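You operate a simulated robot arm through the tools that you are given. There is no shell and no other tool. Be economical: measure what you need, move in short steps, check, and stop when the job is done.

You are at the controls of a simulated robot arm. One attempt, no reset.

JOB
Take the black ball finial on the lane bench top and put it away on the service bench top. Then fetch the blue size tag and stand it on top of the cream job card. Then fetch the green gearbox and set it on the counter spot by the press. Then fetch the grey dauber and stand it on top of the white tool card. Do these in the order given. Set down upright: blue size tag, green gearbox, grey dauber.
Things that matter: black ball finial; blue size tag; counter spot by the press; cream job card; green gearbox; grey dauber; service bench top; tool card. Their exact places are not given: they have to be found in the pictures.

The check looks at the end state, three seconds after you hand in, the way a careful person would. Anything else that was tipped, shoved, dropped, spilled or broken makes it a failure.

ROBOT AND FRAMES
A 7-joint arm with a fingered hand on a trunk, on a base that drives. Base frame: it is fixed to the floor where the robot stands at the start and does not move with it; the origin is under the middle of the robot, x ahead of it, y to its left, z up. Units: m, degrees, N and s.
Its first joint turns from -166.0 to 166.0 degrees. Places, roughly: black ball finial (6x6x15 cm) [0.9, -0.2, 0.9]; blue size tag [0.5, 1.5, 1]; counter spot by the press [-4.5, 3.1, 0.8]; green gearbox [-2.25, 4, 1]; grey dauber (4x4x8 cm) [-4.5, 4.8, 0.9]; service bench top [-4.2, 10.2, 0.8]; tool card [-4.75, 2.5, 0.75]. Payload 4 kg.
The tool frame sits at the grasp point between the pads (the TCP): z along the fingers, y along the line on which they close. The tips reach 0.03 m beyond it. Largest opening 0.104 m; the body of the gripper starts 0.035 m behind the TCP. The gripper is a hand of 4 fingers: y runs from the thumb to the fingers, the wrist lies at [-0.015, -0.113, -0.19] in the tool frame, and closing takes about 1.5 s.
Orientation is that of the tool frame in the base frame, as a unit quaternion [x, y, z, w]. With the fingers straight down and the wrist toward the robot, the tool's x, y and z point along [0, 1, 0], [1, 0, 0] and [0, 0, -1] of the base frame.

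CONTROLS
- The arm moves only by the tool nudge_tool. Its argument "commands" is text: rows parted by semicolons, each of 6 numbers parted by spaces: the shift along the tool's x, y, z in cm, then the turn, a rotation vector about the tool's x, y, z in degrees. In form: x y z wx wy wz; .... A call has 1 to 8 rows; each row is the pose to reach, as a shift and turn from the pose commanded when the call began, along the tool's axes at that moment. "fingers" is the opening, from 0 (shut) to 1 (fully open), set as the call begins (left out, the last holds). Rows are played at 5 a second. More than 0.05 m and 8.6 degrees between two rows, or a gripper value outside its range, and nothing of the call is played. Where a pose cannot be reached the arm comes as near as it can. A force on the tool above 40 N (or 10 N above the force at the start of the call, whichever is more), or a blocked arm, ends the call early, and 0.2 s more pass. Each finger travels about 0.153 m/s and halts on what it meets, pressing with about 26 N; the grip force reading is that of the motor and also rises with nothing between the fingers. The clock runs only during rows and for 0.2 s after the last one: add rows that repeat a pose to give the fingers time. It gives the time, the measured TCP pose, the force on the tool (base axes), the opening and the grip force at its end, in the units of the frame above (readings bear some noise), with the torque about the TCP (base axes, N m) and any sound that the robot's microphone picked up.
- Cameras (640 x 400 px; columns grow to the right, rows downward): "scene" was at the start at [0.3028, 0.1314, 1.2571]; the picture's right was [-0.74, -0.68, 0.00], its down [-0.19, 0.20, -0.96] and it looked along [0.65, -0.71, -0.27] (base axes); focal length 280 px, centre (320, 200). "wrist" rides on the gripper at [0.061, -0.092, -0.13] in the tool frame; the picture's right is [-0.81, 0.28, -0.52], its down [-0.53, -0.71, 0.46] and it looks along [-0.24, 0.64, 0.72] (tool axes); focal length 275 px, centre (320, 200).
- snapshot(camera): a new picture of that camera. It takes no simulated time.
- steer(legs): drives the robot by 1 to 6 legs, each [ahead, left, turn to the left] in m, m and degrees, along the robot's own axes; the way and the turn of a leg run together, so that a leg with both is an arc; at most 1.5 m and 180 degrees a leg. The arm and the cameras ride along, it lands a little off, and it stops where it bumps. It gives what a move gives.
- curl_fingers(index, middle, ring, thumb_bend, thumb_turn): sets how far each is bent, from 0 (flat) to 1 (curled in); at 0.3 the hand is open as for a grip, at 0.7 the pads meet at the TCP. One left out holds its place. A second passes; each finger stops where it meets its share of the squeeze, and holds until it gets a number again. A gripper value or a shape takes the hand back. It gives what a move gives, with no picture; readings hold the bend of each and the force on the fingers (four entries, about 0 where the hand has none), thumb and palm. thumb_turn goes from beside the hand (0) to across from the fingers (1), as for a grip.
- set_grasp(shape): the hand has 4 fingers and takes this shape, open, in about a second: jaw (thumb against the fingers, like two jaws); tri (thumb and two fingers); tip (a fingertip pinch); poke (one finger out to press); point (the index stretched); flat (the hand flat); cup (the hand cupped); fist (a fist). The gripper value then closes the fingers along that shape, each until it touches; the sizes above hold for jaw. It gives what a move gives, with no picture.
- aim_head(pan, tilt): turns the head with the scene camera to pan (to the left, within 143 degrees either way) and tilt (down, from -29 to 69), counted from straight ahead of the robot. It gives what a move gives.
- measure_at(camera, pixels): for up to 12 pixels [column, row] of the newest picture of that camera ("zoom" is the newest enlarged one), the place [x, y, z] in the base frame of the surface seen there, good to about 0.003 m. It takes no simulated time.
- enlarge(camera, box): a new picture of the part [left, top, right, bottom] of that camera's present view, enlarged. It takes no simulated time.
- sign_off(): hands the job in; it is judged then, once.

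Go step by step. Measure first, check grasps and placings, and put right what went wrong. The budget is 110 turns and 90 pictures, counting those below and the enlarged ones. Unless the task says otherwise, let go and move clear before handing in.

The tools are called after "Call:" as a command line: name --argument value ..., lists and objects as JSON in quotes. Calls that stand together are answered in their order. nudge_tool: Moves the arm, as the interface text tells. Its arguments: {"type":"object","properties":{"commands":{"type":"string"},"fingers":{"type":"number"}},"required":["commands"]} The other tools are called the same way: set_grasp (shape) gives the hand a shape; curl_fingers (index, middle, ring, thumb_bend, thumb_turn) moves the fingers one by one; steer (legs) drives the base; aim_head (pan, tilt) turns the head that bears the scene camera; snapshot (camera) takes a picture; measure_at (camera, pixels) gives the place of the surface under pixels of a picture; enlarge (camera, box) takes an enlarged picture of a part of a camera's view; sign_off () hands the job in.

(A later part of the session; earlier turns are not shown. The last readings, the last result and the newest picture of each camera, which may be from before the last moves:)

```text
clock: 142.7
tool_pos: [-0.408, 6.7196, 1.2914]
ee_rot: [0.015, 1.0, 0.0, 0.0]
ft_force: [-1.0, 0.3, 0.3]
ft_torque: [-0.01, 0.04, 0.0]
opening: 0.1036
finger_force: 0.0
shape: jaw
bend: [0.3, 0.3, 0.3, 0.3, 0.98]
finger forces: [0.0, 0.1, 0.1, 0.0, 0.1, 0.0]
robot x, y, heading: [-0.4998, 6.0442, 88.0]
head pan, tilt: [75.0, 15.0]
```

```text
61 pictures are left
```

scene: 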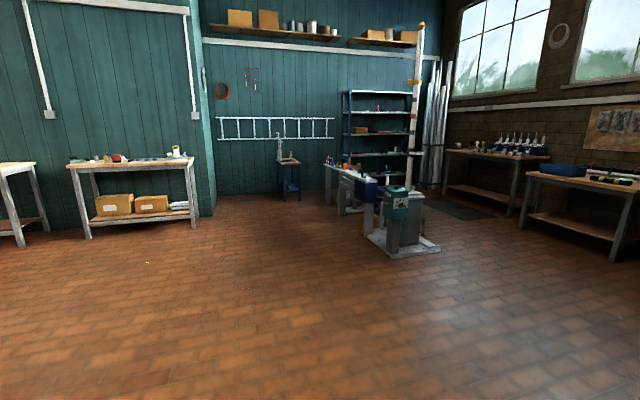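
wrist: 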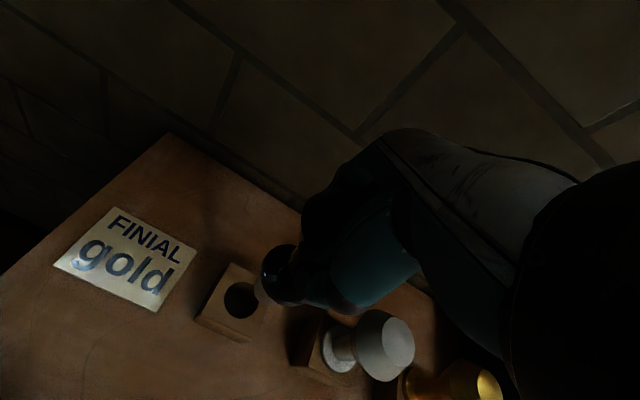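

All clear here. I'll shift right a bit, turn to face the wall benches and slide down to y≈1.6, in front of the tag table.

Call:
steer --legs '[[0, -0.18, 0], [0, 0, -88], [0, -1.5, 0], [0, -1.5, 0], [0, -1.4, 0]]'

Call:
aim_head --pan 0 --tilt 30

Call:
snapshot --camera "scene"

Call:
aim_head --pan 130 --tilt 15

Call:
snapshot --camera "scene"

```text
clock: 168.6
tool_pos: [0.1513, 1.5214, 1.2918]
ee_rot: [0.733, 0.68, 0.0, 0.0]
ft_force: [0.2, 0.0, 0.8]
ft_torque: [0.01, 0.01, 0.0]
opening: 0.1034
finger_force: 0.1
shape: jaw
bend: [0.3, 0.3, 0.3, 0.3, 0.98]
finger forces: [0.1, 0.0, 0.0, 0.0, 0.1, 0.1]
robot x, y, heading: [-0.521, 1.6385, -4.5]
head pan, tilt: [75.0, 15.0]
```

```text
clock: 170.1
tool_pos: [0.1524, 1.5214, 1.2916]
ee_rot: [0.733, 0.681, 0.001, 0.001]
ft_force: [0.6, -0.2, -0.1]
ft_torque: [-0.03, 0.01, 0.0]
opening: 0.1037
finger_force: 0.0
shape: jaw
bend: [0.3, 0.3, 0.3, 0.3, 0.98]
finger forces: [0.1, 0.0, 0.0, 0.0, 0.1, 0.0]
robot x, y, heading: [-0.5233, 1.642, -4.4]
head pan, tilt: [0.0, 30.0]
```

```text
60 pictures are left
```

scene: 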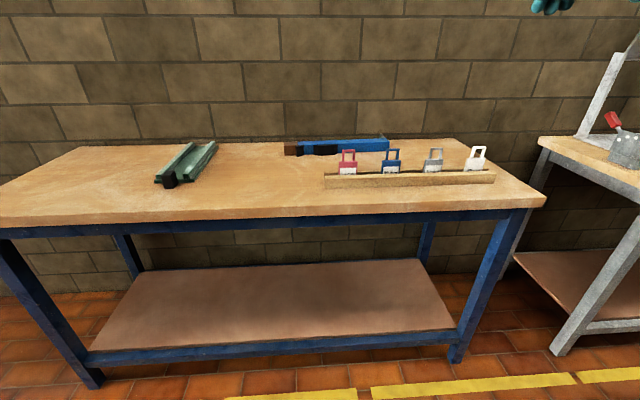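

```text
clock: 172.2
tool_pos: [0.1513, 1.5205, 1.2913]
ee_rot: [0.732, 0.681, 0.001, 0.0]
ft_force: [0.6, 0.6, 0.3]
ft_torque: [-0.01, -0.01, 0.01]
opening: 0.1037
finger_force: 0.0
shape: jaw
bend: [0.3, 0.3, 0.3, 0.3, 0.98]
finger forces: [0.0, 0.0, 0.1, 0.0, 0.0, 0.1]
robot x, y, heading: [-0.5218, 1.6388, -4.2]
head pan, tilt: [130.0, 15.0]
```

```text
59 pictures are left
```

scene: 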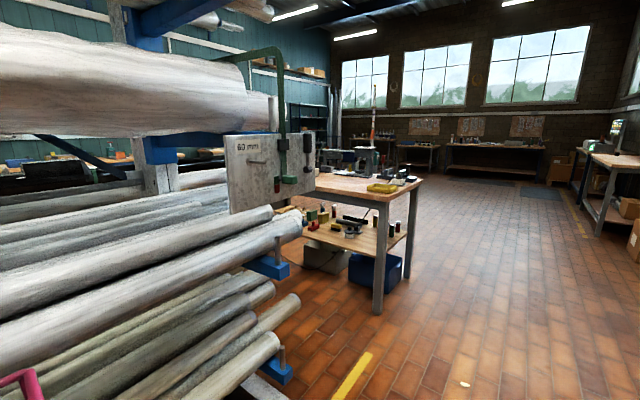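

Four tags stand in a wooden rack; the blue is at (391,165). I'll come closer and zoom in.

Call:
steer --legs '[[0.22, 0, 4]]'

Call:
aim_head --pan -20 --tilt 40

Call:
enlarge --camera "scene" --box '[160, 80, 400, 230]'

Call:
snapshot --camera "wrist"

```text
clock: 173.9
tool_pos: [0.3736, 1.5596, 1.2914]
ee_rot: [0.708, 0.706, 0.0, 0.001]
ft_force: [-0.2, 0.4, 0.4]
ft_torque: [-0.01, 0.0, 0.01]
opening: 0.1039
finger_force: 0.0
shape: jaw
bend: [0.3, 0.3, 0.3, 0.3, 0.98]
finger forces: [0.0, 0.0, 0.0, 0.0, 0.0, 0.0]
robot x, y, heading: [-0.299, 1.6316, 0.1]
head pan, tilt: [130.0, 15.0]
```

```text
clock: 176.2
tool_pos: [0.3744, 1.5603, 1.2911]
ee_rot: [0.708, 0.706, 0.001, 0.0]
ft_force: [0.0, 0.4, -0.1]
ft_torque: [0.0, 0.02, -0.01]
opening: 0.1036
finger_force: 0.1
shape: jaw
bend: [0.3, 0.3, 0.3, 0.3, 0.98]
finger forces: [0.0, 0.0, 0.0, 0.1, 0.0, 0.0]
robot x, y, heading: [-0.3035, 1.6315, -0.1]
head pan, tilt: [-20.0, 40.0]
```

```text
2.67 times, centred on (280, 155) of scene
```

zoom: 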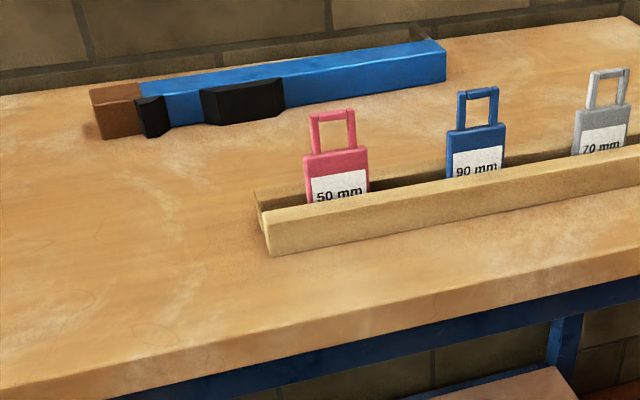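

```text
57 pictures are left
```

wrist: 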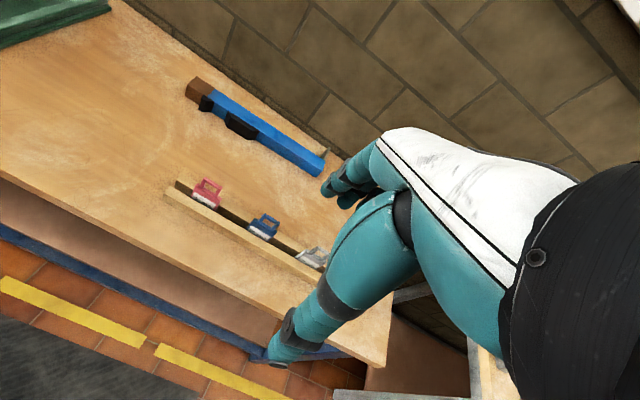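

Measuring the blue tag's shape: handle top, plate faces, rack top.

Call:
measure_at --camera "zoom" --pixels '[[478, 93], [462, 110], [494, 110], [453, 135], [500, 128], [476, 130], [476, 165], [480, 200], [420, 187], [395, 240], [400, 195], [476, 127]]'

Call:
enlarge --camera "wrist" --box '[160, 160, 360, 285]'

Call:
measure_at --camera "zoom" --pixels '[[340, 175], [320, 195], [360, 205], [330, 240], [300, 230], [370, 245], [250, 190], [260, 170]]'

```text
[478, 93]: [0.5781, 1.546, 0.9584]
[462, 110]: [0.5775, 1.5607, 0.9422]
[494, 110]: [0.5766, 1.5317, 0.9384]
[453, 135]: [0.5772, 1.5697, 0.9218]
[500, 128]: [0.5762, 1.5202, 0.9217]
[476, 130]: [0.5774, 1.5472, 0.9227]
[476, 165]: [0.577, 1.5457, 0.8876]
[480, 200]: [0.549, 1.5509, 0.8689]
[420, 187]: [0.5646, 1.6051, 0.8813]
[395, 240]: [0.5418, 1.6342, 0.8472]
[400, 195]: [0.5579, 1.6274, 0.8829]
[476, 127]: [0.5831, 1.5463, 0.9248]
```

```text
3.20 times, centred on (260, 222) of wrist
```

zoom: 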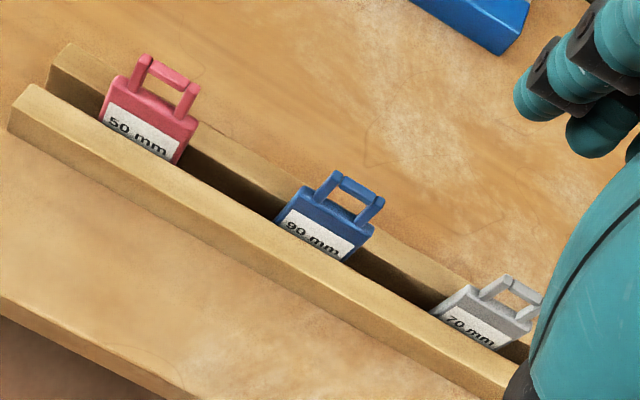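

```text
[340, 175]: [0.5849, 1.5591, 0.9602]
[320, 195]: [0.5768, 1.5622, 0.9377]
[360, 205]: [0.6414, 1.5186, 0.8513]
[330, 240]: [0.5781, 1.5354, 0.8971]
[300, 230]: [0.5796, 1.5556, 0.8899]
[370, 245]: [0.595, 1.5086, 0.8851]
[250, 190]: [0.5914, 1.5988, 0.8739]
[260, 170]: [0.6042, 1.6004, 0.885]
```

The blue tag: centre (0.583, 1.546), plate 5 cm wide in y, ~1.2 cm thick, handle top z 0.960, rails top 0.885. I'll come over it and lower to TCP z≈1.03 first.

Call:
nudge_tool --commands "-0.5 4.5 0 0 0 0; -1 9 0 0 0 0; -1.4 13.5 0 0 0 0; -1.4 18 0 0 0 0; -1.4 20.9 3 0 0 0; -1.4 20.9 8 0 0 0; -1.4 20.9 13 0 0 0; -1.4 20.9 17 0 0 0"

Call:
nudge_tool --commands "0 0 4 0 0 0; 0 0 8 0 0 0; 0 0 8 0 0 0"

Call:
snapshot --camera "wrist"

```text
clock: 178.0
tool_pos: [0.5818, 1.545, 1.1223]
ee_rot: [0.709, 0.705, 0.0, 0.001]
ft_force: [-0.6, -0.4, -0.5]
ft_torque: [0.03, -0.01, -0.02]
opening: 0.1037
finger_force: 0.0
shape: jaw
bend: [0.3, 0.3, 0.3, 0.3, 0.98]
finger forces: [0.0, 0.0, 0.1, 0.1, 0.1, 0.1]
robot x, y, heading: [-0.3054, 1.6272, -0.3]
head pan, tilt: [-20.0, 40.0]
```

```text
clock: 178.8
tool_pos: [0.5852, 1.5448, 1.0409]
ee_rot: [0.708, 0.706, 0.001, 0.0]
ft_force: [-0.3, -0.1, 0.3]
ft_torque: [0.01, 0.01, 0.01]
opening: 0.1037
finger_force: 0.0
shape: jaw
bend: [0.3, 0.3, 0.3, 0.3, 0.98]
finger forces: [0.0, 0.0, 0.0, 0.1, 0.0, 0.0]
robot x, y, heading: [-0.304, 1.634, -0.3]
head pan, tilt: [-20.0, 40.0]
```

```text
55 pictures are left
```

wrist: 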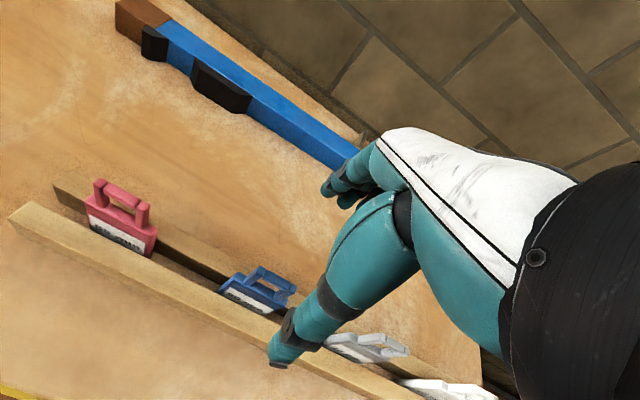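

Aligned. Descend to z 0.932 and close.

Call:
nudge_tool --commands "0 0 4 0 0 0; 0 0 7 0 0 0; 0 0 9.5 0 0 0; 0 0 10.8 0 0 0; 0 0 10.8 0 0 0"

Call:
nudge_tool --commands "0 0 0 0 0 0; 0 0 0 0 0 0; 0 0 0 0 0 0; 0 0 0 0 0 0; 0 0 0 0 0 0; 0 0 0 0 0 0; 0 0 0 0 0 0; 0 0 0 0 0 0" --fingers 0

Call:
snapshot --camera "wrist"

Call:
enlarge --camera "scene" --box '[220, 60, 460, 210]'

```text
clock: 180.0
tool_pos: [0.5841, 1.5462, 0.9336]
ee_rot: [0.708, 0.706, 0.001, 0.001]
ft_force: [-0.1, 0.1, 0.1]
ft_torque: [-0.02, 0.01, -0.01]
opening: 0.104
finger_force: 0.0
shape: jaw
bend: [0.3, 0.3, 0.3, 0.3, 0.98]
finger forces: [0.1, 0.0, 0.0, 0.1, 0.0, 0.0]
robot x, y, heading: [-0.304, 1.6317, -0.1]
head pan, tilt: [-20.0, 40.0]
```

```text
clock: 181.8
tool_pos: [0.5843, 1.545, 0.9343]
ee_rot: [0.708, 0.706, 0.001, 0.001]
ft_force: [-1.3, -0.3, 1.8]
ft_torque: [0.01, -0.01, 0.04]
opening: 0.0031
finger_force: 26.1
shape: jaw
bend: [0.71, 0.68, 0.7, 0.71, 1.0]
finger forces: [14.1, 6.5, 2.8, 0.0, 24.2, 0.0]
robot x, y, heading: [-0.3045, 1.6293, -0.4]
head pan, tilt: [-20.0, 40.0]
```

```text
54 pictures are left
```

wrist: 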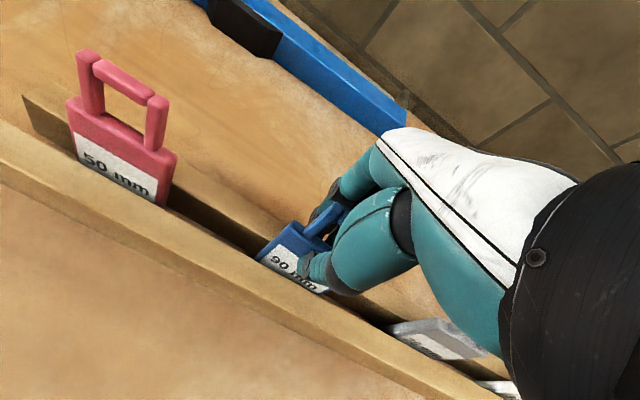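

```text
2.67 times, centred on (340, 135) of scene
```

zoom: 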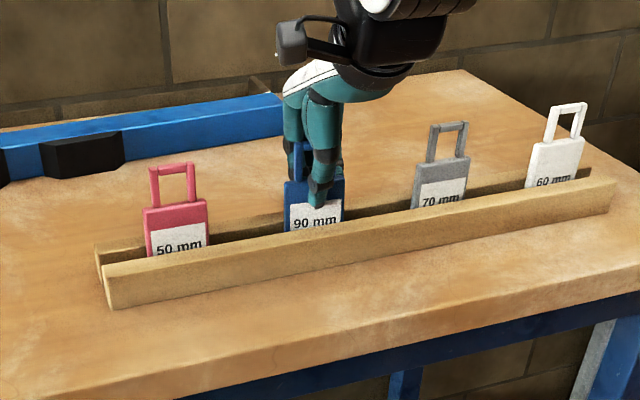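

Good grip on the tag's plate. Lift and check.

Call:
nudge_tool --commands "0 0 -2 0 0 0; 0 0 -5 0 0 0; 0 0 -9 0 0 0; 0 0 -14 0 0 0; 0 0 -19 0 0 0; 0 0 -24 0 0 0; 0 0 -24 0 0 0"

Call:
aim_head --pan -12 --tilt 20

Call:
snapshot --camera "scene"

Call:
aim_head --pan -90 --tilt 20

Call:
snapshot --camera "scene"

```text
clock: 183.4
tool_pos: [0.5812, 1.5464, 1.175]
ee_rot: [0.708, 0.706, 0.001, 0.001]
ft_force: [-1.2, -0.1, 0.1]
ft_torque: [-0.02, 0.03, 0.02]
opening: 0.0031
finger_force: 25.9
shape: jaw
bend: [0.71, 0.69, 0.7, 0.71, 1.0]
finger forces: [15.5, 6.1, 2.5, 0.0, 24.2, 0.0]
robot x, y, heading: [-0.3064, 1.6344, -0.4]
head pan, tilt: [-20.0, 40.0]
```

```text
clock: 184.2
tool_pos: [0.5821, 1.5459, 1.1743]
ee_rot: [0.709, 0.705, 0.001, 0.001]
ft_force: [0.3, 0.7, -0.4]
ft_torque: [0.02, 0.04, -0.03]
opening: 0.0032
finger_force: 26.1
shape: jaw
bend: [0.71, 0.69, 0.7, 0.71, 1.0]
finger forces: [15.6, 6.1, 2.5, 0.0, 24.2, 0.0]
robot x, y, heading: [-0.303, 1.6308, -0.3]
head pan, tilt: [-12.0, 20.0]
```

```text
52 pictures are left
```

scene: 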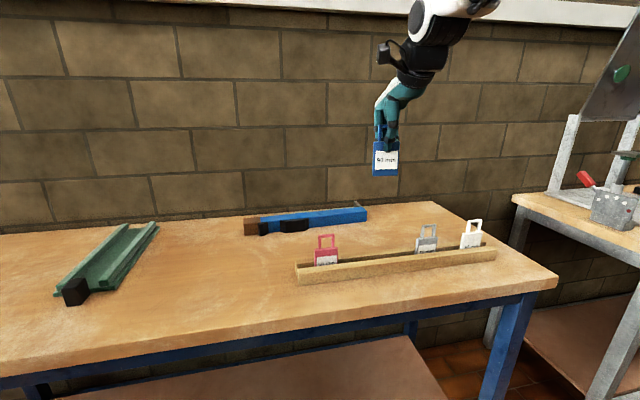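

```text
clock: 185.8
tool_pos: [0.5826, 1.5455, 1.175]
ee_rot: [0.708, 0.706, 0.0, 0.001]
ft_force: [-0.1, -0.9, 0.0]
ft_torque: [0.05, 0.01, -0.02]
opening: 0.0031
finger_force: 26.2
shape: jaw
bend: [0.71, 0.69, 0.7, 0.71, 1.0]
finger forces: [15.6, 6.1, 2.5, 0.0, 24.2, 0.0]
robot x, y, heading: [-0.3034, 1.6287, -0.3]
head pan, tilt: [-90.0, 20.0]
```

```text
51 pictures are left
```

scene: 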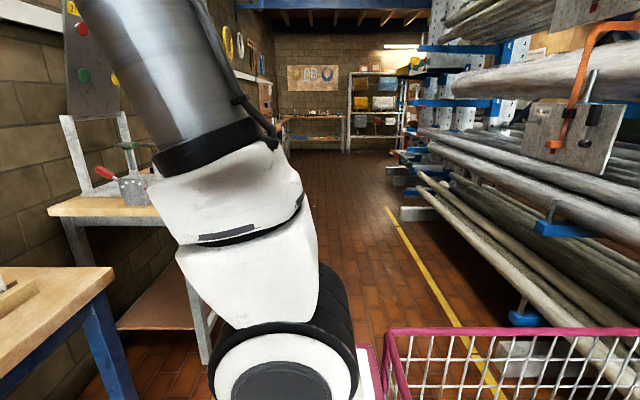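

Tag held firmly. I'll raise and retract, then slide toward the lane bench to read the card I saw there at the start.

Call:
nudge_tool --commands "0 -3 -3 0 0 0; 0 -6 -6 0 0 0; 0 -9 -9 0 0 0; 0 -12 -12 0 0 0; 0 -15 -14 0 0 0; 0 -18 -15 0 0 0; 0 -20 -15 0 0 0"

Call:
steer --legs '[[0, -1.5, 0], [0, -0.3, 0]]'

Call:
aim_head --pan -35 --tilt 25

Call:
snapshot --camera "scene"

```text
clock: 187.4
tool_pos: [0.3833, 1.5458, 1.3248]
ee_rot: [0.708, 0.706, 0.001, 0.0]
ft_force: [0.2, 0.6, 0.0]
ft_torque: [-0.02, 0.03, 0.01]
opening: 0.0032
finger_force: 26.2
shape: jaw
bend: [0.71, 0.69, 0.7, 0.71, 1.0]
finger forces: [15.6, 6.0, 2.6, 0.0, 24.2, 0.1]
robot x, y, heading: [-0.3036, 1.6307, -0.2]
head pan, tilt: [-90.0, 20.0]
```

```text
clock: 196.4
tool_pos: [0.3445, -0.2718, 1.3251]
ee_rot: [0.72, 0.694, 0.0, 0.001]
ft_force: [-0.3, 0.5, 0.0]
ft_torque: [-0.01, 0.01, 0.03]
opening: 0.0035
finger_force: 25.8
shape: jaw
bend: [0.71, 0.69, 0.7, 0.71, 1.0]
finger forces: [15.7, 5.9, 2.5, 0.0, 24.2, 0.1]
robot x, y, heading: [-0.3411, -0.1621, -2.3]
head pan, tilt: [-90.0, 20.0]
```

```text
clock: 197.7
tool_pos: [0.3441, -0.2727, 1.3241]
ee_rot: [0.719, 0.695, 0.001, 0.0]
ft_force: [-0.3, -0.8, -0.4]
ft_torque: [0.0, 0.0, 0.0]
opening: 0.003
finger_force: 25.8
shape: jaw
bend: [0.71, 0.69, 0.7, 0.71, 1.0]
finger forces: [15.8, 6.0, 2.5, 0.0, 24.3, 0.0]
robot x, y, heading: [-0.3432, -0.1653, -2.0]
head pan, tilt: [-35.0, 25.0]
```

```text
50 pictures are left
```

scene: 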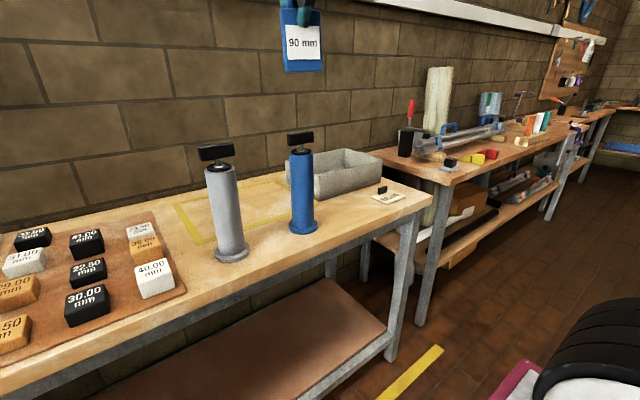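

Call:
enlarge --camera "scene" --box '[340, 160, 460, 235]'

Call:
measure_at --camera "zoom" --pixels '[[165, 185], [220, 225], [355, 195], [290, 170], [220, 140], [220, 165], [260, 195]]'

Call:
enlarge --camera "scene" --box '[400, 60, 640, 210]'

```text
5.33 times, centred on (400, 198) of scene
```

zoom: 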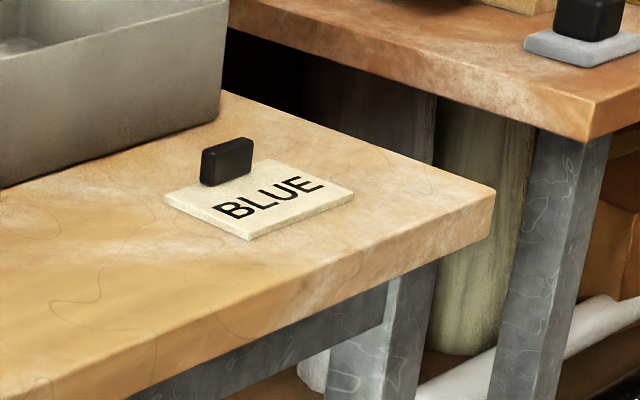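

```text
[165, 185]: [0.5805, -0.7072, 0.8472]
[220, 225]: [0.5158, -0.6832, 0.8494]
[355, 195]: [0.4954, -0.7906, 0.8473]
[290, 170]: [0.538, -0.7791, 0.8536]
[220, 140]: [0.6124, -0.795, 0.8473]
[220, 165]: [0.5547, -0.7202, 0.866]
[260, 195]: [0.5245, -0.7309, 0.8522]
```

```text
2.67 times, centred on (520, 135) of scene
```

zoom: 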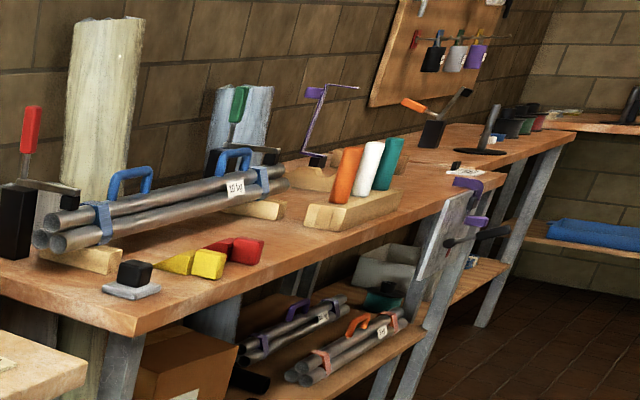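

The cream "BLUE" card at (0.53,-0.74) has a weight on it. There's another pale paper at zoom (465,168) further on; I'll enlarge it and look at other benches before deciding.

Call:
enlarge --camera "scene" --box '[530, 95, 640, 165]'

Call:
aim_head --pan -70 --tilt 15

Call:
snapshot --camera "scene"

```text
5.71 times, centred on (585, 130) of scene
```

zoom: 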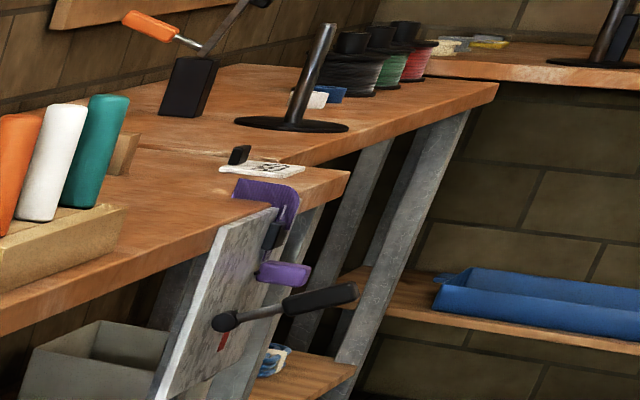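

```text
clock: 198.7
tool_pos: [0.3436, -0.2725, 1.3247]
ee_rot: [0.719, 0.695, 0.001, 0.001]
ft_force: [0.4, -0.3, -0.6]
ft_torque: [-0.01, 0.01, -0.03]
opening: 0.0034
finger_force: 26.6
shape: jaw
bend: [0.71, 0.69, 0.7, 0.71, 1.0]
finger forces: [15.7, 6.0, 2.5, 0.1, 24.2, 0.1]
robot x, y, heading: [-0.3407, -0.1677, -2.1]
head pan, tilt: [-70.0, 15.0]
```

```text
46 pictures are left
```

scene: 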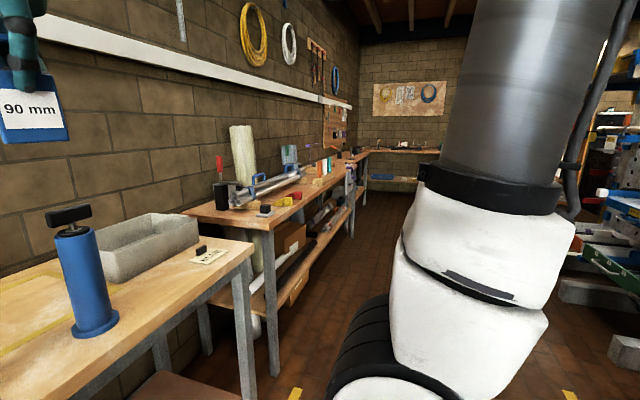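

Two candidates have weights on them. I'll slide right to read the second card.

Call:
steer --legs '[[0.03, -1.5, 2]]'

Call:
aim_head --pan -45 --tilt 25

Call:
snapshot --camera "scene"

```text
refused: leg 1 is longer than a leg can be; nothing moved
```

```text
clock: 199.6
tool_pos: [0.3438, -0.272, 1.3249]
ee_rot: [0.719, 0.695, 0.0, 0.001]
ft_force: [-0.2, 0.6, -0.1]
ft_torque: [-0.02, -0.04, -0.02]
opening: 0.0032
finger_force: 25.4
shape: jaw
bend: [0.71, 0.69, 0.7, 0.71, 1.0]
finger forces: [15.7, 6.0, 2.3, 0.0, 24.3, 0.0]
robot x, y, heading: [-0.3417, -0.1638, -2.1]
head pan, tilt: [-45.0, 25.0]
```

```text
45 pictures are left
```

scene: 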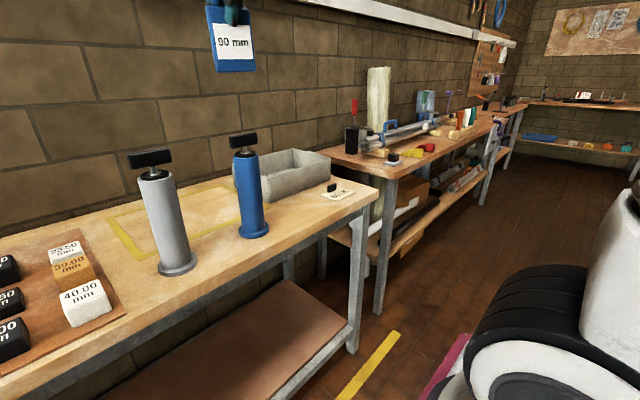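

Call:
steer --legs '[[0.03, -1.45, 2]]'

Call:
snapshot --camera "scene"

```text
clock: 206.8
tool_pos: [0.3324, -1.7136, 1.3236]
ee_rot: [0.715, 0.699, 0.0, 0.001]
ft_force: [0.3, 0.5, -0.4]
ft_torque: [-0.01, -0.04, 0.03]
opening: 0.0032
finger_force: 25.8
shape: jaw
bend: [0.71, 0.69, 0.7, 0.71, 1.0]
finger forces: [15.7, 6.0, 2.5, 0.1, 24.2, 0.0]
robot x, y, heading: [-0.3528, -1.6162, -1.7]
head pan, tilt: [-45.0, 25.0]
```

```text
44 pictures are left
```

scene: 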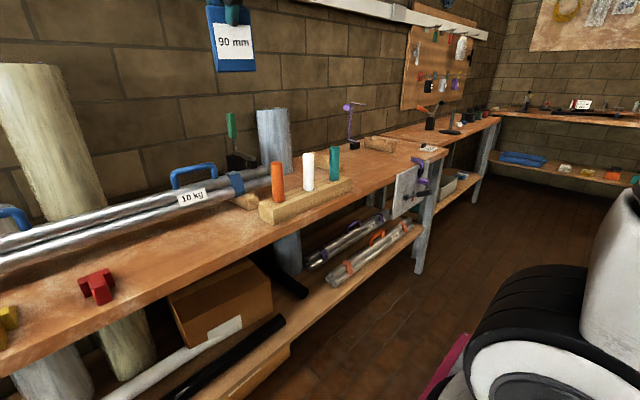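

Call:
enlarge --camera "scene" --box '[380, 120, 500, 195]'

Call:
measure_at --camera "scene" --pixels '[[432, 149], [424, 144], [583, 104], [430, 152]]'

```text
5.33 times, centred on (440, 158) of scene
```

zoom: 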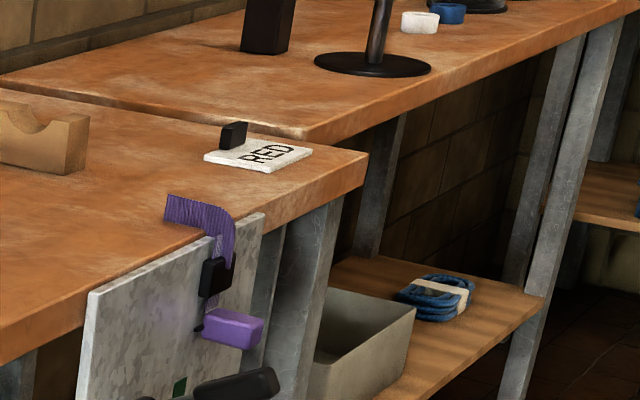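

```text
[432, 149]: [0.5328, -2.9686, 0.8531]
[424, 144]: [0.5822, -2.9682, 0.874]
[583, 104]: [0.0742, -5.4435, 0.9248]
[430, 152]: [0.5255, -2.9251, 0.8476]
```

This one reads "RED" and is white; the lane bench "BLUE" card is cream. I'll check the far bench and then the area near the tool card and press for other cards before deciding.

Call:
enlarge --camera "scene" --box '[500, 60, 640, 190]'

Call:
aim_head --pan -110 --tilt 15

Call:
snapshot --camera "scene"

```text
3.08 times, centred on (570, 125) of scene
```

zoom: 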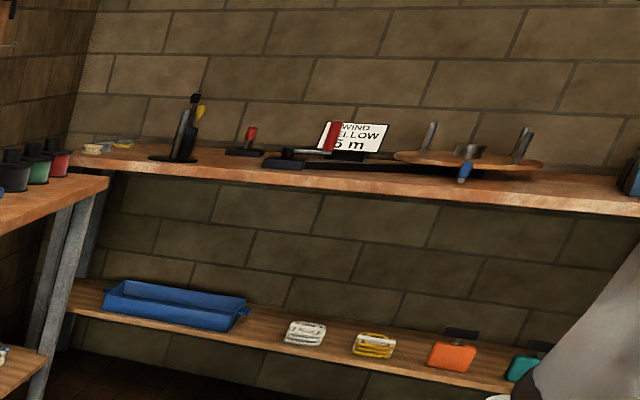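

```text
clock: 208.1
tool_pos: [0.3316, -1.7132, 1.3252]
ee_rot: [0.716, 0.699, 0.001, 0.0]
ft_force: [0.7, 0.1, -0.1]
ft_torque: [0.01, -0.01, 0.02]
opening: 0.0033
finger_force: 25.7
shape: jaw
bend: [0.71, 0.69, 0.7, 0.71, 1.0]
finger forces: [15.7, 6.0, 2.4, 0.1, 24.1, 0.1]
robot x, y, heading: [-0.3514, -1.6154, -1.4]
head pan, tilt: [-110.0, 15.0]
```

```text
41 pictures are left
```

scene: 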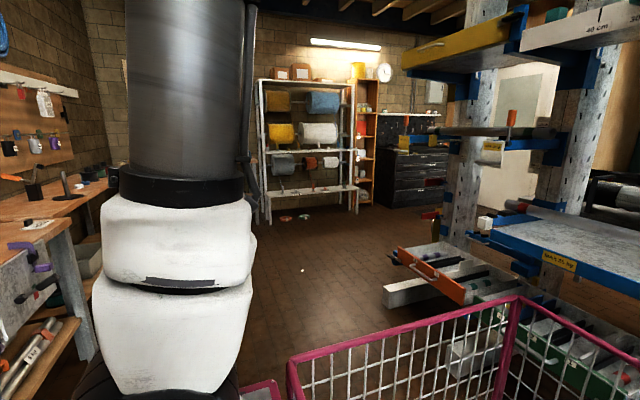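

No other cream cards here. I'll go back up the aisle and look at the island bench.

Call:
steer --legs '[[0.05, 1.45, 1], [0, 1.5, 1], [0, 1.45, 0]]'

Call:
aim_head --pan 138 --tilt 18

Call:
snapshot --camera "scene"

```text
clock: 229.4
tool_pos: [0.3904, 2.7653, 1.3239]
ee_rot: [0.708, 0.707, 0.001, -0.001]
ft_force: [0.1, -0.6, -0.3]
ft_torque: [0.0, 0.03, -0.03]
opening: 0.0031
finger_force: 25.9
shape: jaw
bend: [0.71, 0.69, 0.7, 0.71, 1.0]
finger forces: [15.7, 6.1, 2.5, 0.0, 24.3, 0.0]
robot x, y, heading: [-0.3014, 2.8468, -0.0]
head pan, tilt: [-110.0, 15.0]
```

```text
clock: 232.9
tool_pos: [0.389, 2.7651, 1.3248]
ee_rot: [0.708, 0.706, 0.0, 0.001]
ft_force: [-0.2, -0.7, -0.6]
ft_torque: [-0.04, 0.03, 0.0]
opening: 0.0031
finger_force: 25.6
shape: jaw
bend: [0.71, 0.69, 0.7, 0.71, 1.0]
finger forces: [15.7, 6.0, 2.4, 0.0, 24.2, 0.0]
robot x, y, heading: [-0.297, 2.8475, -0.2]
head pan, tilt: [138.0, 18.0]
```

```text
40 pictures are left
```

scene: 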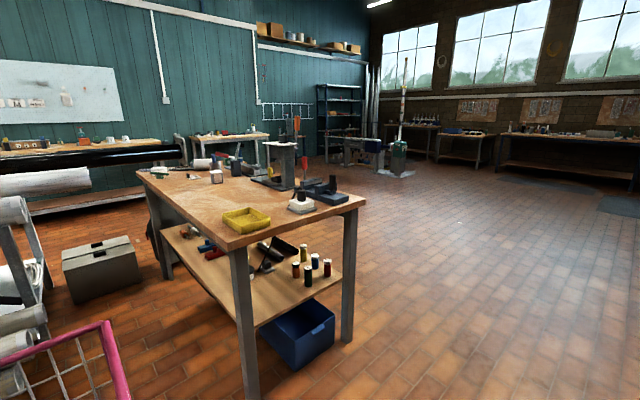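

Call:
enlarge --camera "scene" --box '[140, 110, 380, 260]'

Call:
measure_at --camera "scene" --pixels '[[280, 165], [302, 205], [325, 190], [216, 176], [195, 178], [245, 220], [140, 178], [360, 205], [90, 155], [220, 145], [195, 160], [20, 145]]'

```text
2.67 times, centred on (260, 185) of scene
```

zoom: 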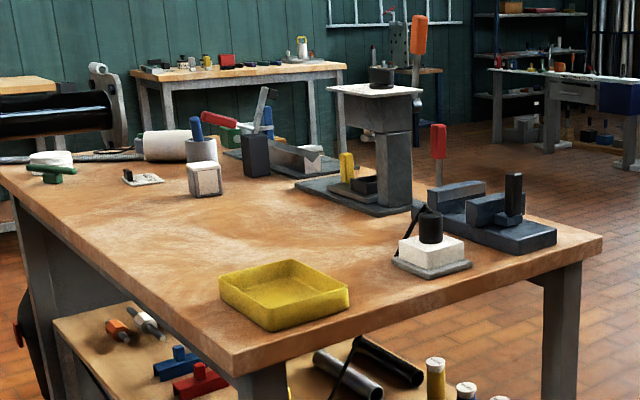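

```text
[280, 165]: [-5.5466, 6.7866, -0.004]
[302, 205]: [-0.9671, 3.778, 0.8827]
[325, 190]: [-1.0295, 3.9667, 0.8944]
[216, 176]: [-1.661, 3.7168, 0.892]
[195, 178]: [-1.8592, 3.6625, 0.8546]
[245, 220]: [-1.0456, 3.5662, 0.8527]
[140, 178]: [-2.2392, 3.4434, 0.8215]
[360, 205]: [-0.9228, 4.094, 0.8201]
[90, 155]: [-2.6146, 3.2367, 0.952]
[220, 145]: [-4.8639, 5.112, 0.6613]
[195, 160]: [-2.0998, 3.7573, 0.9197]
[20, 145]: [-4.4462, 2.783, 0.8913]
```

There is a small card with a weight on the island bench at zoom (142,177). Zooming in on it.

Call:
enlarge --camera "scene" --box '[140, 135, 260, 210]'

Call:
enlarge --camera "scene" --box '[0, 110, 300, 190]'

```text
5.33 times, centred on (200, 172) of scene
```

zoom: 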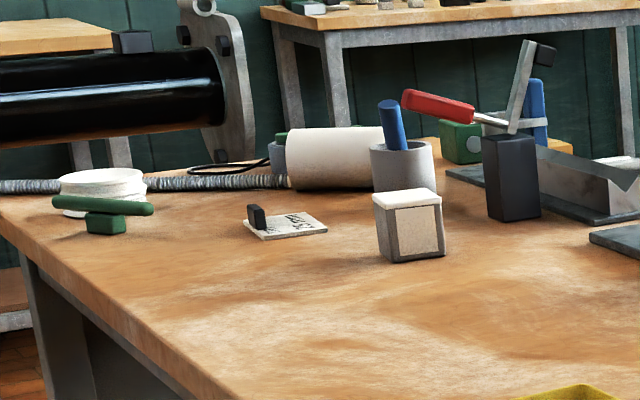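

```text
2.13 times, centred on (150, 150) of scene
```

zoom: 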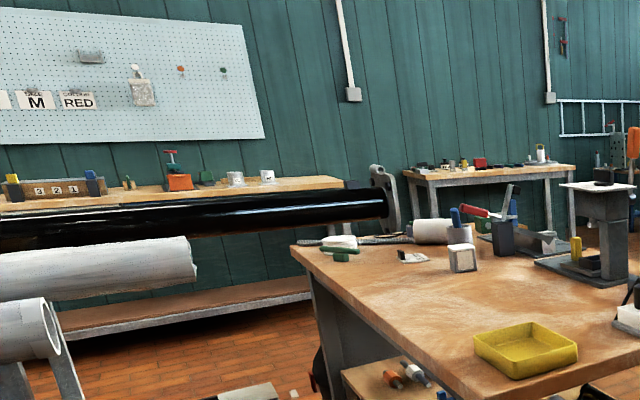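

The card on the island looks whitish but I need a closer look (the gearbox is there too). I'll drive round to the island's north side.

Call:
steer --legs '[[0, 1.5, 0], [0, 0.85, 0], [0, 0, 179], [1.0, 0, 0], [0.4, 0, 0]]'

Call:
aim_head --pan 75 --tilt 25

Call:
snapshot --camera "scene"

```text
clock: 258.6
tool_pos: [-2.2802, 5.3395, 1.3243]
ee_rot: [-0.697, 0.717, 0.001, 0.0]
ft_force: [0.3, 0.3, -0.9]
ft_torque: [0.02, -0.03, 0.02]
opening: 0.0032
finger_force: 26.1
shape: jaw
bend: [0.71, 0.69, 0.7, 0.71, 1.0]
finger forces: [15.4, 5.6, 2.4, 0.1, 23.4, 0.0]
robot x, y, heading: [-1.5978, 5.2364, 178.3]
head pan, tilt: [138.0, 18.0]
```

```text
clock: 259.9
tool_pos: [-2.2803, 5.338, 1.3259]
ee_rot: [-0.697, 0.718, 0.001, 0.0]
ft_force: [-0.6, 0.3, 0.1]
ft_torque: [0.02, -0.03, 0.02]
opening: 0.0031
finger_force: 25.5
shape: jaw
bend: [0.71, 0.69, 0.7, 0.71, 1.0]
finger forces: [15.2, 5.7, 2.3, 0.0, 23.5, 0.0]
robot x, y, heading: [-1.5933, 5.2346, 178.0]
head pan, tilt: [75.0, 25.0]
```

```text
36 pictures are left
```

scene: 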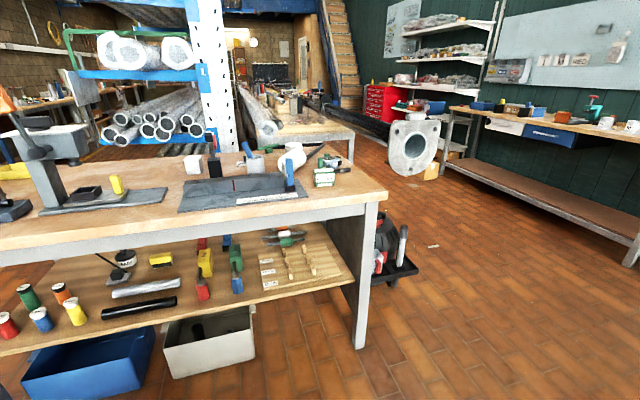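

Call:
enlarge --camera "scene" --box '[170, 110, 400, 240]'

Call:
measure_at --camera "scene" --pixels '[[325, 178], [325, 185], [335, 168], [388, 193], [358, 345], [568, 118], [520, 130], [635, 265], [445, 105], [600, 128], [425, 290]]'

Call:
enlarge --camera "scene" --box '[440, 30, 640, 160]'

```text
2.78 times, centred on (285, 175) of scene
```

zoom: 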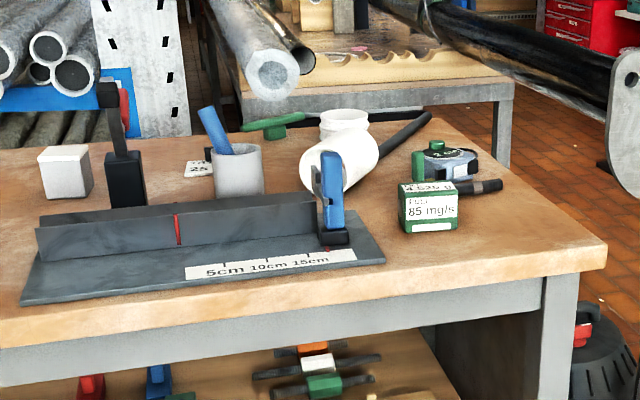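

```text
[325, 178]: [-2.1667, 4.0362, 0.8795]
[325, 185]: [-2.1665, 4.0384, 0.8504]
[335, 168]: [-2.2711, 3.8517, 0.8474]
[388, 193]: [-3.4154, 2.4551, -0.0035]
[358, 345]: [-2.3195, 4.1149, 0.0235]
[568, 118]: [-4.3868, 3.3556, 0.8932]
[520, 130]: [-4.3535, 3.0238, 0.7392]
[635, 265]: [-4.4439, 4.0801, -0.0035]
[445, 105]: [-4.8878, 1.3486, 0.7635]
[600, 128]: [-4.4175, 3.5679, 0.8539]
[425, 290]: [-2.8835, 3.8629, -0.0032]
```

```text
3.08 times, centred on (540, 95) of scene
```

zoom: 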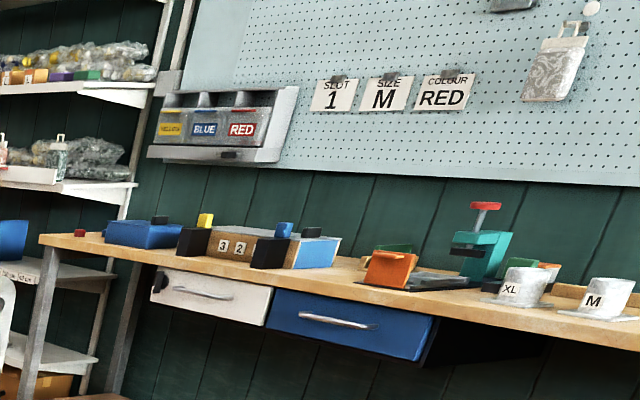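

The green block at zoom (430,207) (~(-2.17,4.04)) may be the gearbox, with something beside it; the island card looks white. Zooming tight on both.

Call:
enlarge --camera "scene" --box '[300, 145, 370, 200]'

Call:
enlarge --camera "scene" --box '[220, 140, 290, 195]'

```text
7.27 times, centred on (335, 172) of scene
```

zoom: 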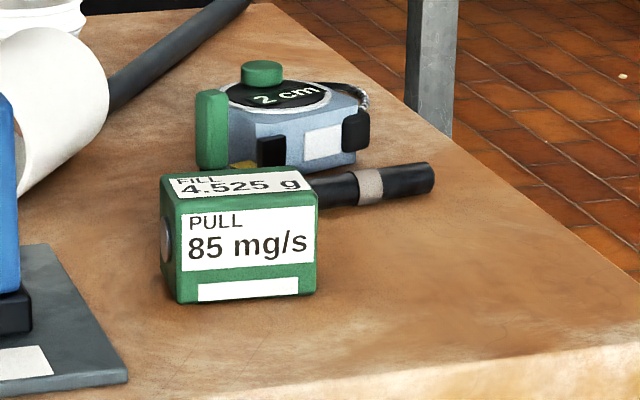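

```text
7.27 times, centred on (255, 168) of scene
```

zoom: 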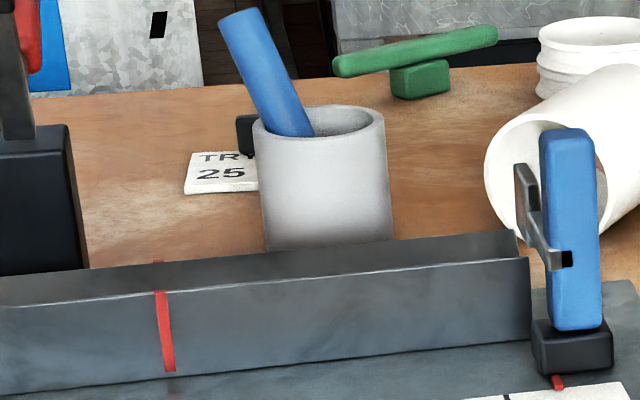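

The island card ("TR.. 25") is white. Before going back to the cream BLUE card I'll look at the west benches (tool card, press, dauber), which I need anyway, to rule out another cream job card.

Call:
steer --legs '[[1.4, 0, 0], [0, 0.9, 2]]'

Call:
aim_head --pan 25 --tilt 15

Call:
snapshot --camera "scene"

```text
clock: 271.4
tool_pos: [-3.7062, 4.4423, 1.3244]
ee_rot: [0.715, -0.699, -0.001, 0.0]
ft_force: [-0.4, -0.2, -1.0]
ft_torque: [-0.02, 0.05, 0.02]
opening: 0.0031
finger_force: 26.4
shape: jaw
bend: [0.71, 0.69, 0.7, 0.71, 1.0]
finger forces: [15.4, 5.7, 2.4, 0.1, 23.4, 0.0]
robot x, y, heading: [-3.0176, 4.3723, -178.8]
head pan, tilt: [75.0, 25.0]
```

```text
clock: 272.5
tool_pos: [-3.706, 4.4416, 1.3246]
ee_rot: [0.715, -0.699, -0.001, 0.0]
ft_force: [-0.7, 0.3, -0.3]
ft_torque: [0.01, -0.01, -0.01]
opening: 0.003
finger_force: 26.1
shape: jaw
bend: [0.71, 0.69, 0.7, 0.71, 1.0]
finger forces: [15.3, 5.7, 2.4, 0.0, 23.4, 0.1]
robot x, y, heading: [-3.0155, 4.3713, -178.8]
head pan, tilt: [25.0, 15.0]
```

```text
31 pictures are left
```

scene: 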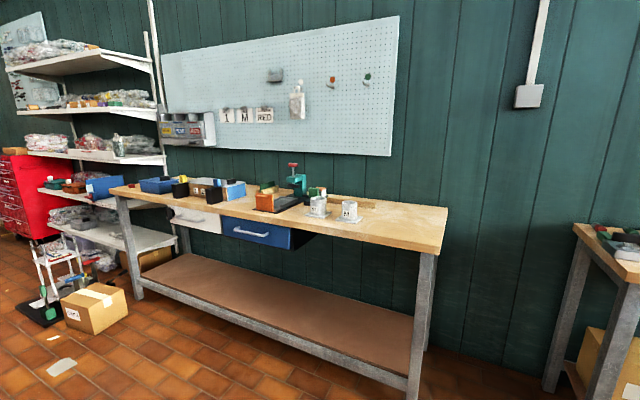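

Call:
enlarge --camera "scene" --box '[100, 150, 380, 260]'

Call:
measure_at --camera "scene" --pixels '[[298, 185], [283, 205], [318, 205], [349, 213], [240, 195], [205, 190], [195, 215], [255, 230], [290, 213], [160, 185], [125, 190], [440, 240]]'

Call:
aim_head --pan -25 --tilt 20

Call:
enlarge --camera "scene" --box '[80, 120, 560, 400]'

```text
2.29 times, centred on (240, 205) of scene
```

zoom: 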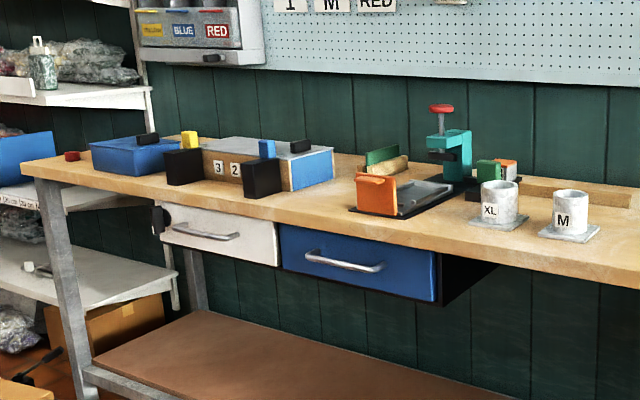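

```text
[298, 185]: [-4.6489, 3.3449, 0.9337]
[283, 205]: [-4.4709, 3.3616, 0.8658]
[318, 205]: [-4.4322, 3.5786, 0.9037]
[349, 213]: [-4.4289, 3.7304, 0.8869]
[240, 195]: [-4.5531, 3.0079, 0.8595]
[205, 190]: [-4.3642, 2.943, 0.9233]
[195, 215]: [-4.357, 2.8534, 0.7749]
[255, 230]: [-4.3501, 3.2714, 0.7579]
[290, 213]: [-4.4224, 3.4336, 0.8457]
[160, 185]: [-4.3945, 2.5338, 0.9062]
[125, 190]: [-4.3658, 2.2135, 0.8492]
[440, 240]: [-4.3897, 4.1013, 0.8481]
```

```text
clock: 273.7
tool_pos: [-3.7052, 4.4402, 1.3251]
ee_rot: [0.716, -0.698, -0.001, 0.002]
ft_force: [0.1, 0.3, -0.2]
ft_torque: [-0.01, -0.01, 0.01]
opening: 0.003
finger_force: 25.9
shape: jaw
bend: [0.71, 0.69, 0.7, 0.71, 1.0]
finger forces: [15.3, 5.7, 2.4, 0.0, 23.3, 0.1]
robot x, y, heading: [-3.0177, 4.3744, -179.0]
head pan, tilt: [-25.0, 20.0]
```

```text
1.33 times, centred on (320, 260) of scene
```

zoom: 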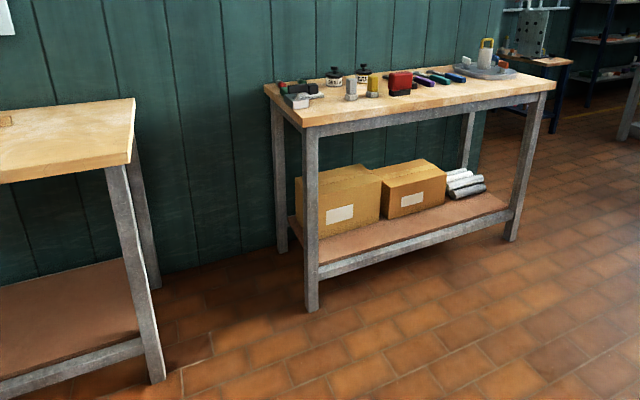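

Press (teal) at (-4.65,3.35), dauber bench is the right one; no cream card here. I'll take a look at the tool card behind the blue box by moving ahead and sliding left, to learn how these cards look.

Call:
steer --legs '[[0.35, 0, -1], [0, 1.3, 0]]'

Call:
aim_head --pan 20 --tilt 25

Call:
snapshot --camera "scene"

```text
clock: 282.1
tool_pos: [-4.0413, 3.1554, 1.3252]
ee_rot: [0.714, -0.7, -0.001, 0.0]
ft_force: [-0.2, -0.2, -0.5]
ft_torque: [0.02, -0.02, 0.01]
opening: 0.0029
finger_force: 25.8
shape: jaw
bend: [0.71, 0.69, 0.7, 0.71, 1.0]
finger forces: [15.3, 5.7, 2.4, 0.0, 23.4, 0.1]
robot x, y, heading: [-3.351, 3.0837, -179.0]
head pan, tilt: [-25.0, 20.0]
```

```text
clock: 283.2
tool_pos: [-4.042, 3.1553, 1.3239]
ee_rot: [0.714, -0.7, -0.001, 0.001]
ft_force: [0.9, -1.1, 0.0]
ft_torque: [-0.02, -0.04, -0.02]
opening: 0.003
finger_force: 25.9
shape: jaw
bend: [0.71, 0.69, 0.7, 0.71, 1.0]
finger forces: [15.2, 5.8, 2.5, 0.0, 23.4, 0.0]
robot x, y, heading: [-3.3512, 3.0841, -179.2]
head pan, tilt: [20.0, 25.0]
```

```text
28 pictures are left
```

scene: 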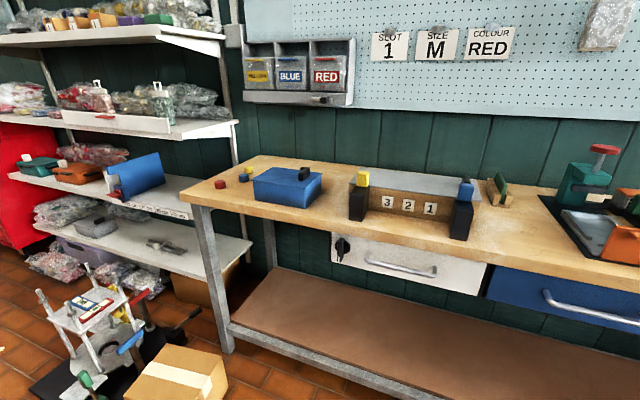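

Call:
enlarge --camera "scene" --box '[170, 140, 400, 250]'

Call:
measure_at --camera "scene" --pixels '[[285, 190], [303, 174], [255, 165], [320, 175], [222, 184], [340, 175], [497, 195], [360, 230], [400, 230], [180, 205], [225, 350], [160, 395]]'

```text
2.78 times, centred on (285, 195) of scene
```

zoom: 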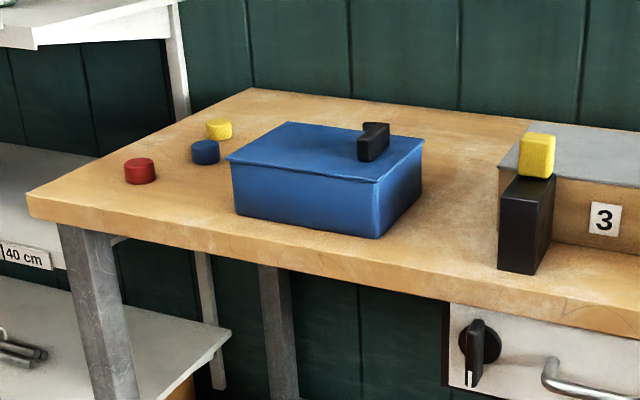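

```text
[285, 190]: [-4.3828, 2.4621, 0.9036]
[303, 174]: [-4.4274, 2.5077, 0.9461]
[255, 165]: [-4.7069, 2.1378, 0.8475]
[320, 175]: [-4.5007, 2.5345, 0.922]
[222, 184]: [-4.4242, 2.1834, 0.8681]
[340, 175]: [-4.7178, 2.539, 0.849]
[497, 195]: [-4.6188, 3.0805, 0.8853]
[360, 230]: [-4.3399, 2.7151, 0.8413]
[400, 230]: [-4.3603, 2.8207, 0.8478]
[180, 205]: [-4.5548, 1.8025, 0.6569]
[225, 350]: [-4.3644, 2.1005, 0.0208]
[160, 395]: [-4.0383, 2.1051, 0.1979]
```

The card must be hidden just behind the blue box (its top occludes it). I'll slide left and use the wrist camera from above.

Call:
steer --legs '[[0, 0.6, 0]]'

Call:
snapshot --camera "wrist"

```text
clock: 286.6
tool_pos: [-4.0299, 2.5552, 1.3252]
ee_rot: [0.715, -0.699, -0.001, 0.001]
ft_force: [0.4, -0.3, -1.2]
ft_torque: [0.01, 0.03, 0.02]
opening: 0.003
finger_force: 25.7
shape: jaw
bend: [0.71, 0.69, 0.7, 0.71, 1.0]
finger forces: [15.3, 5.7, 2.4, 0.1, 23.5, 0.0]
robot x, y, heading: [-3.3401, 2.4882, -178.8]
head pan, tilt: [20.0, 25.0]
```

```text
26 pictures are left
```

wrist: 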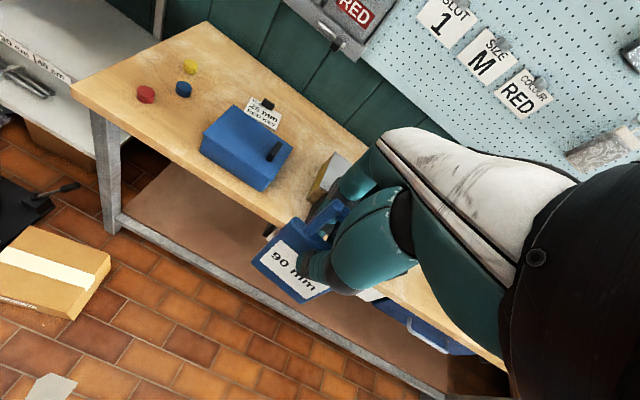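

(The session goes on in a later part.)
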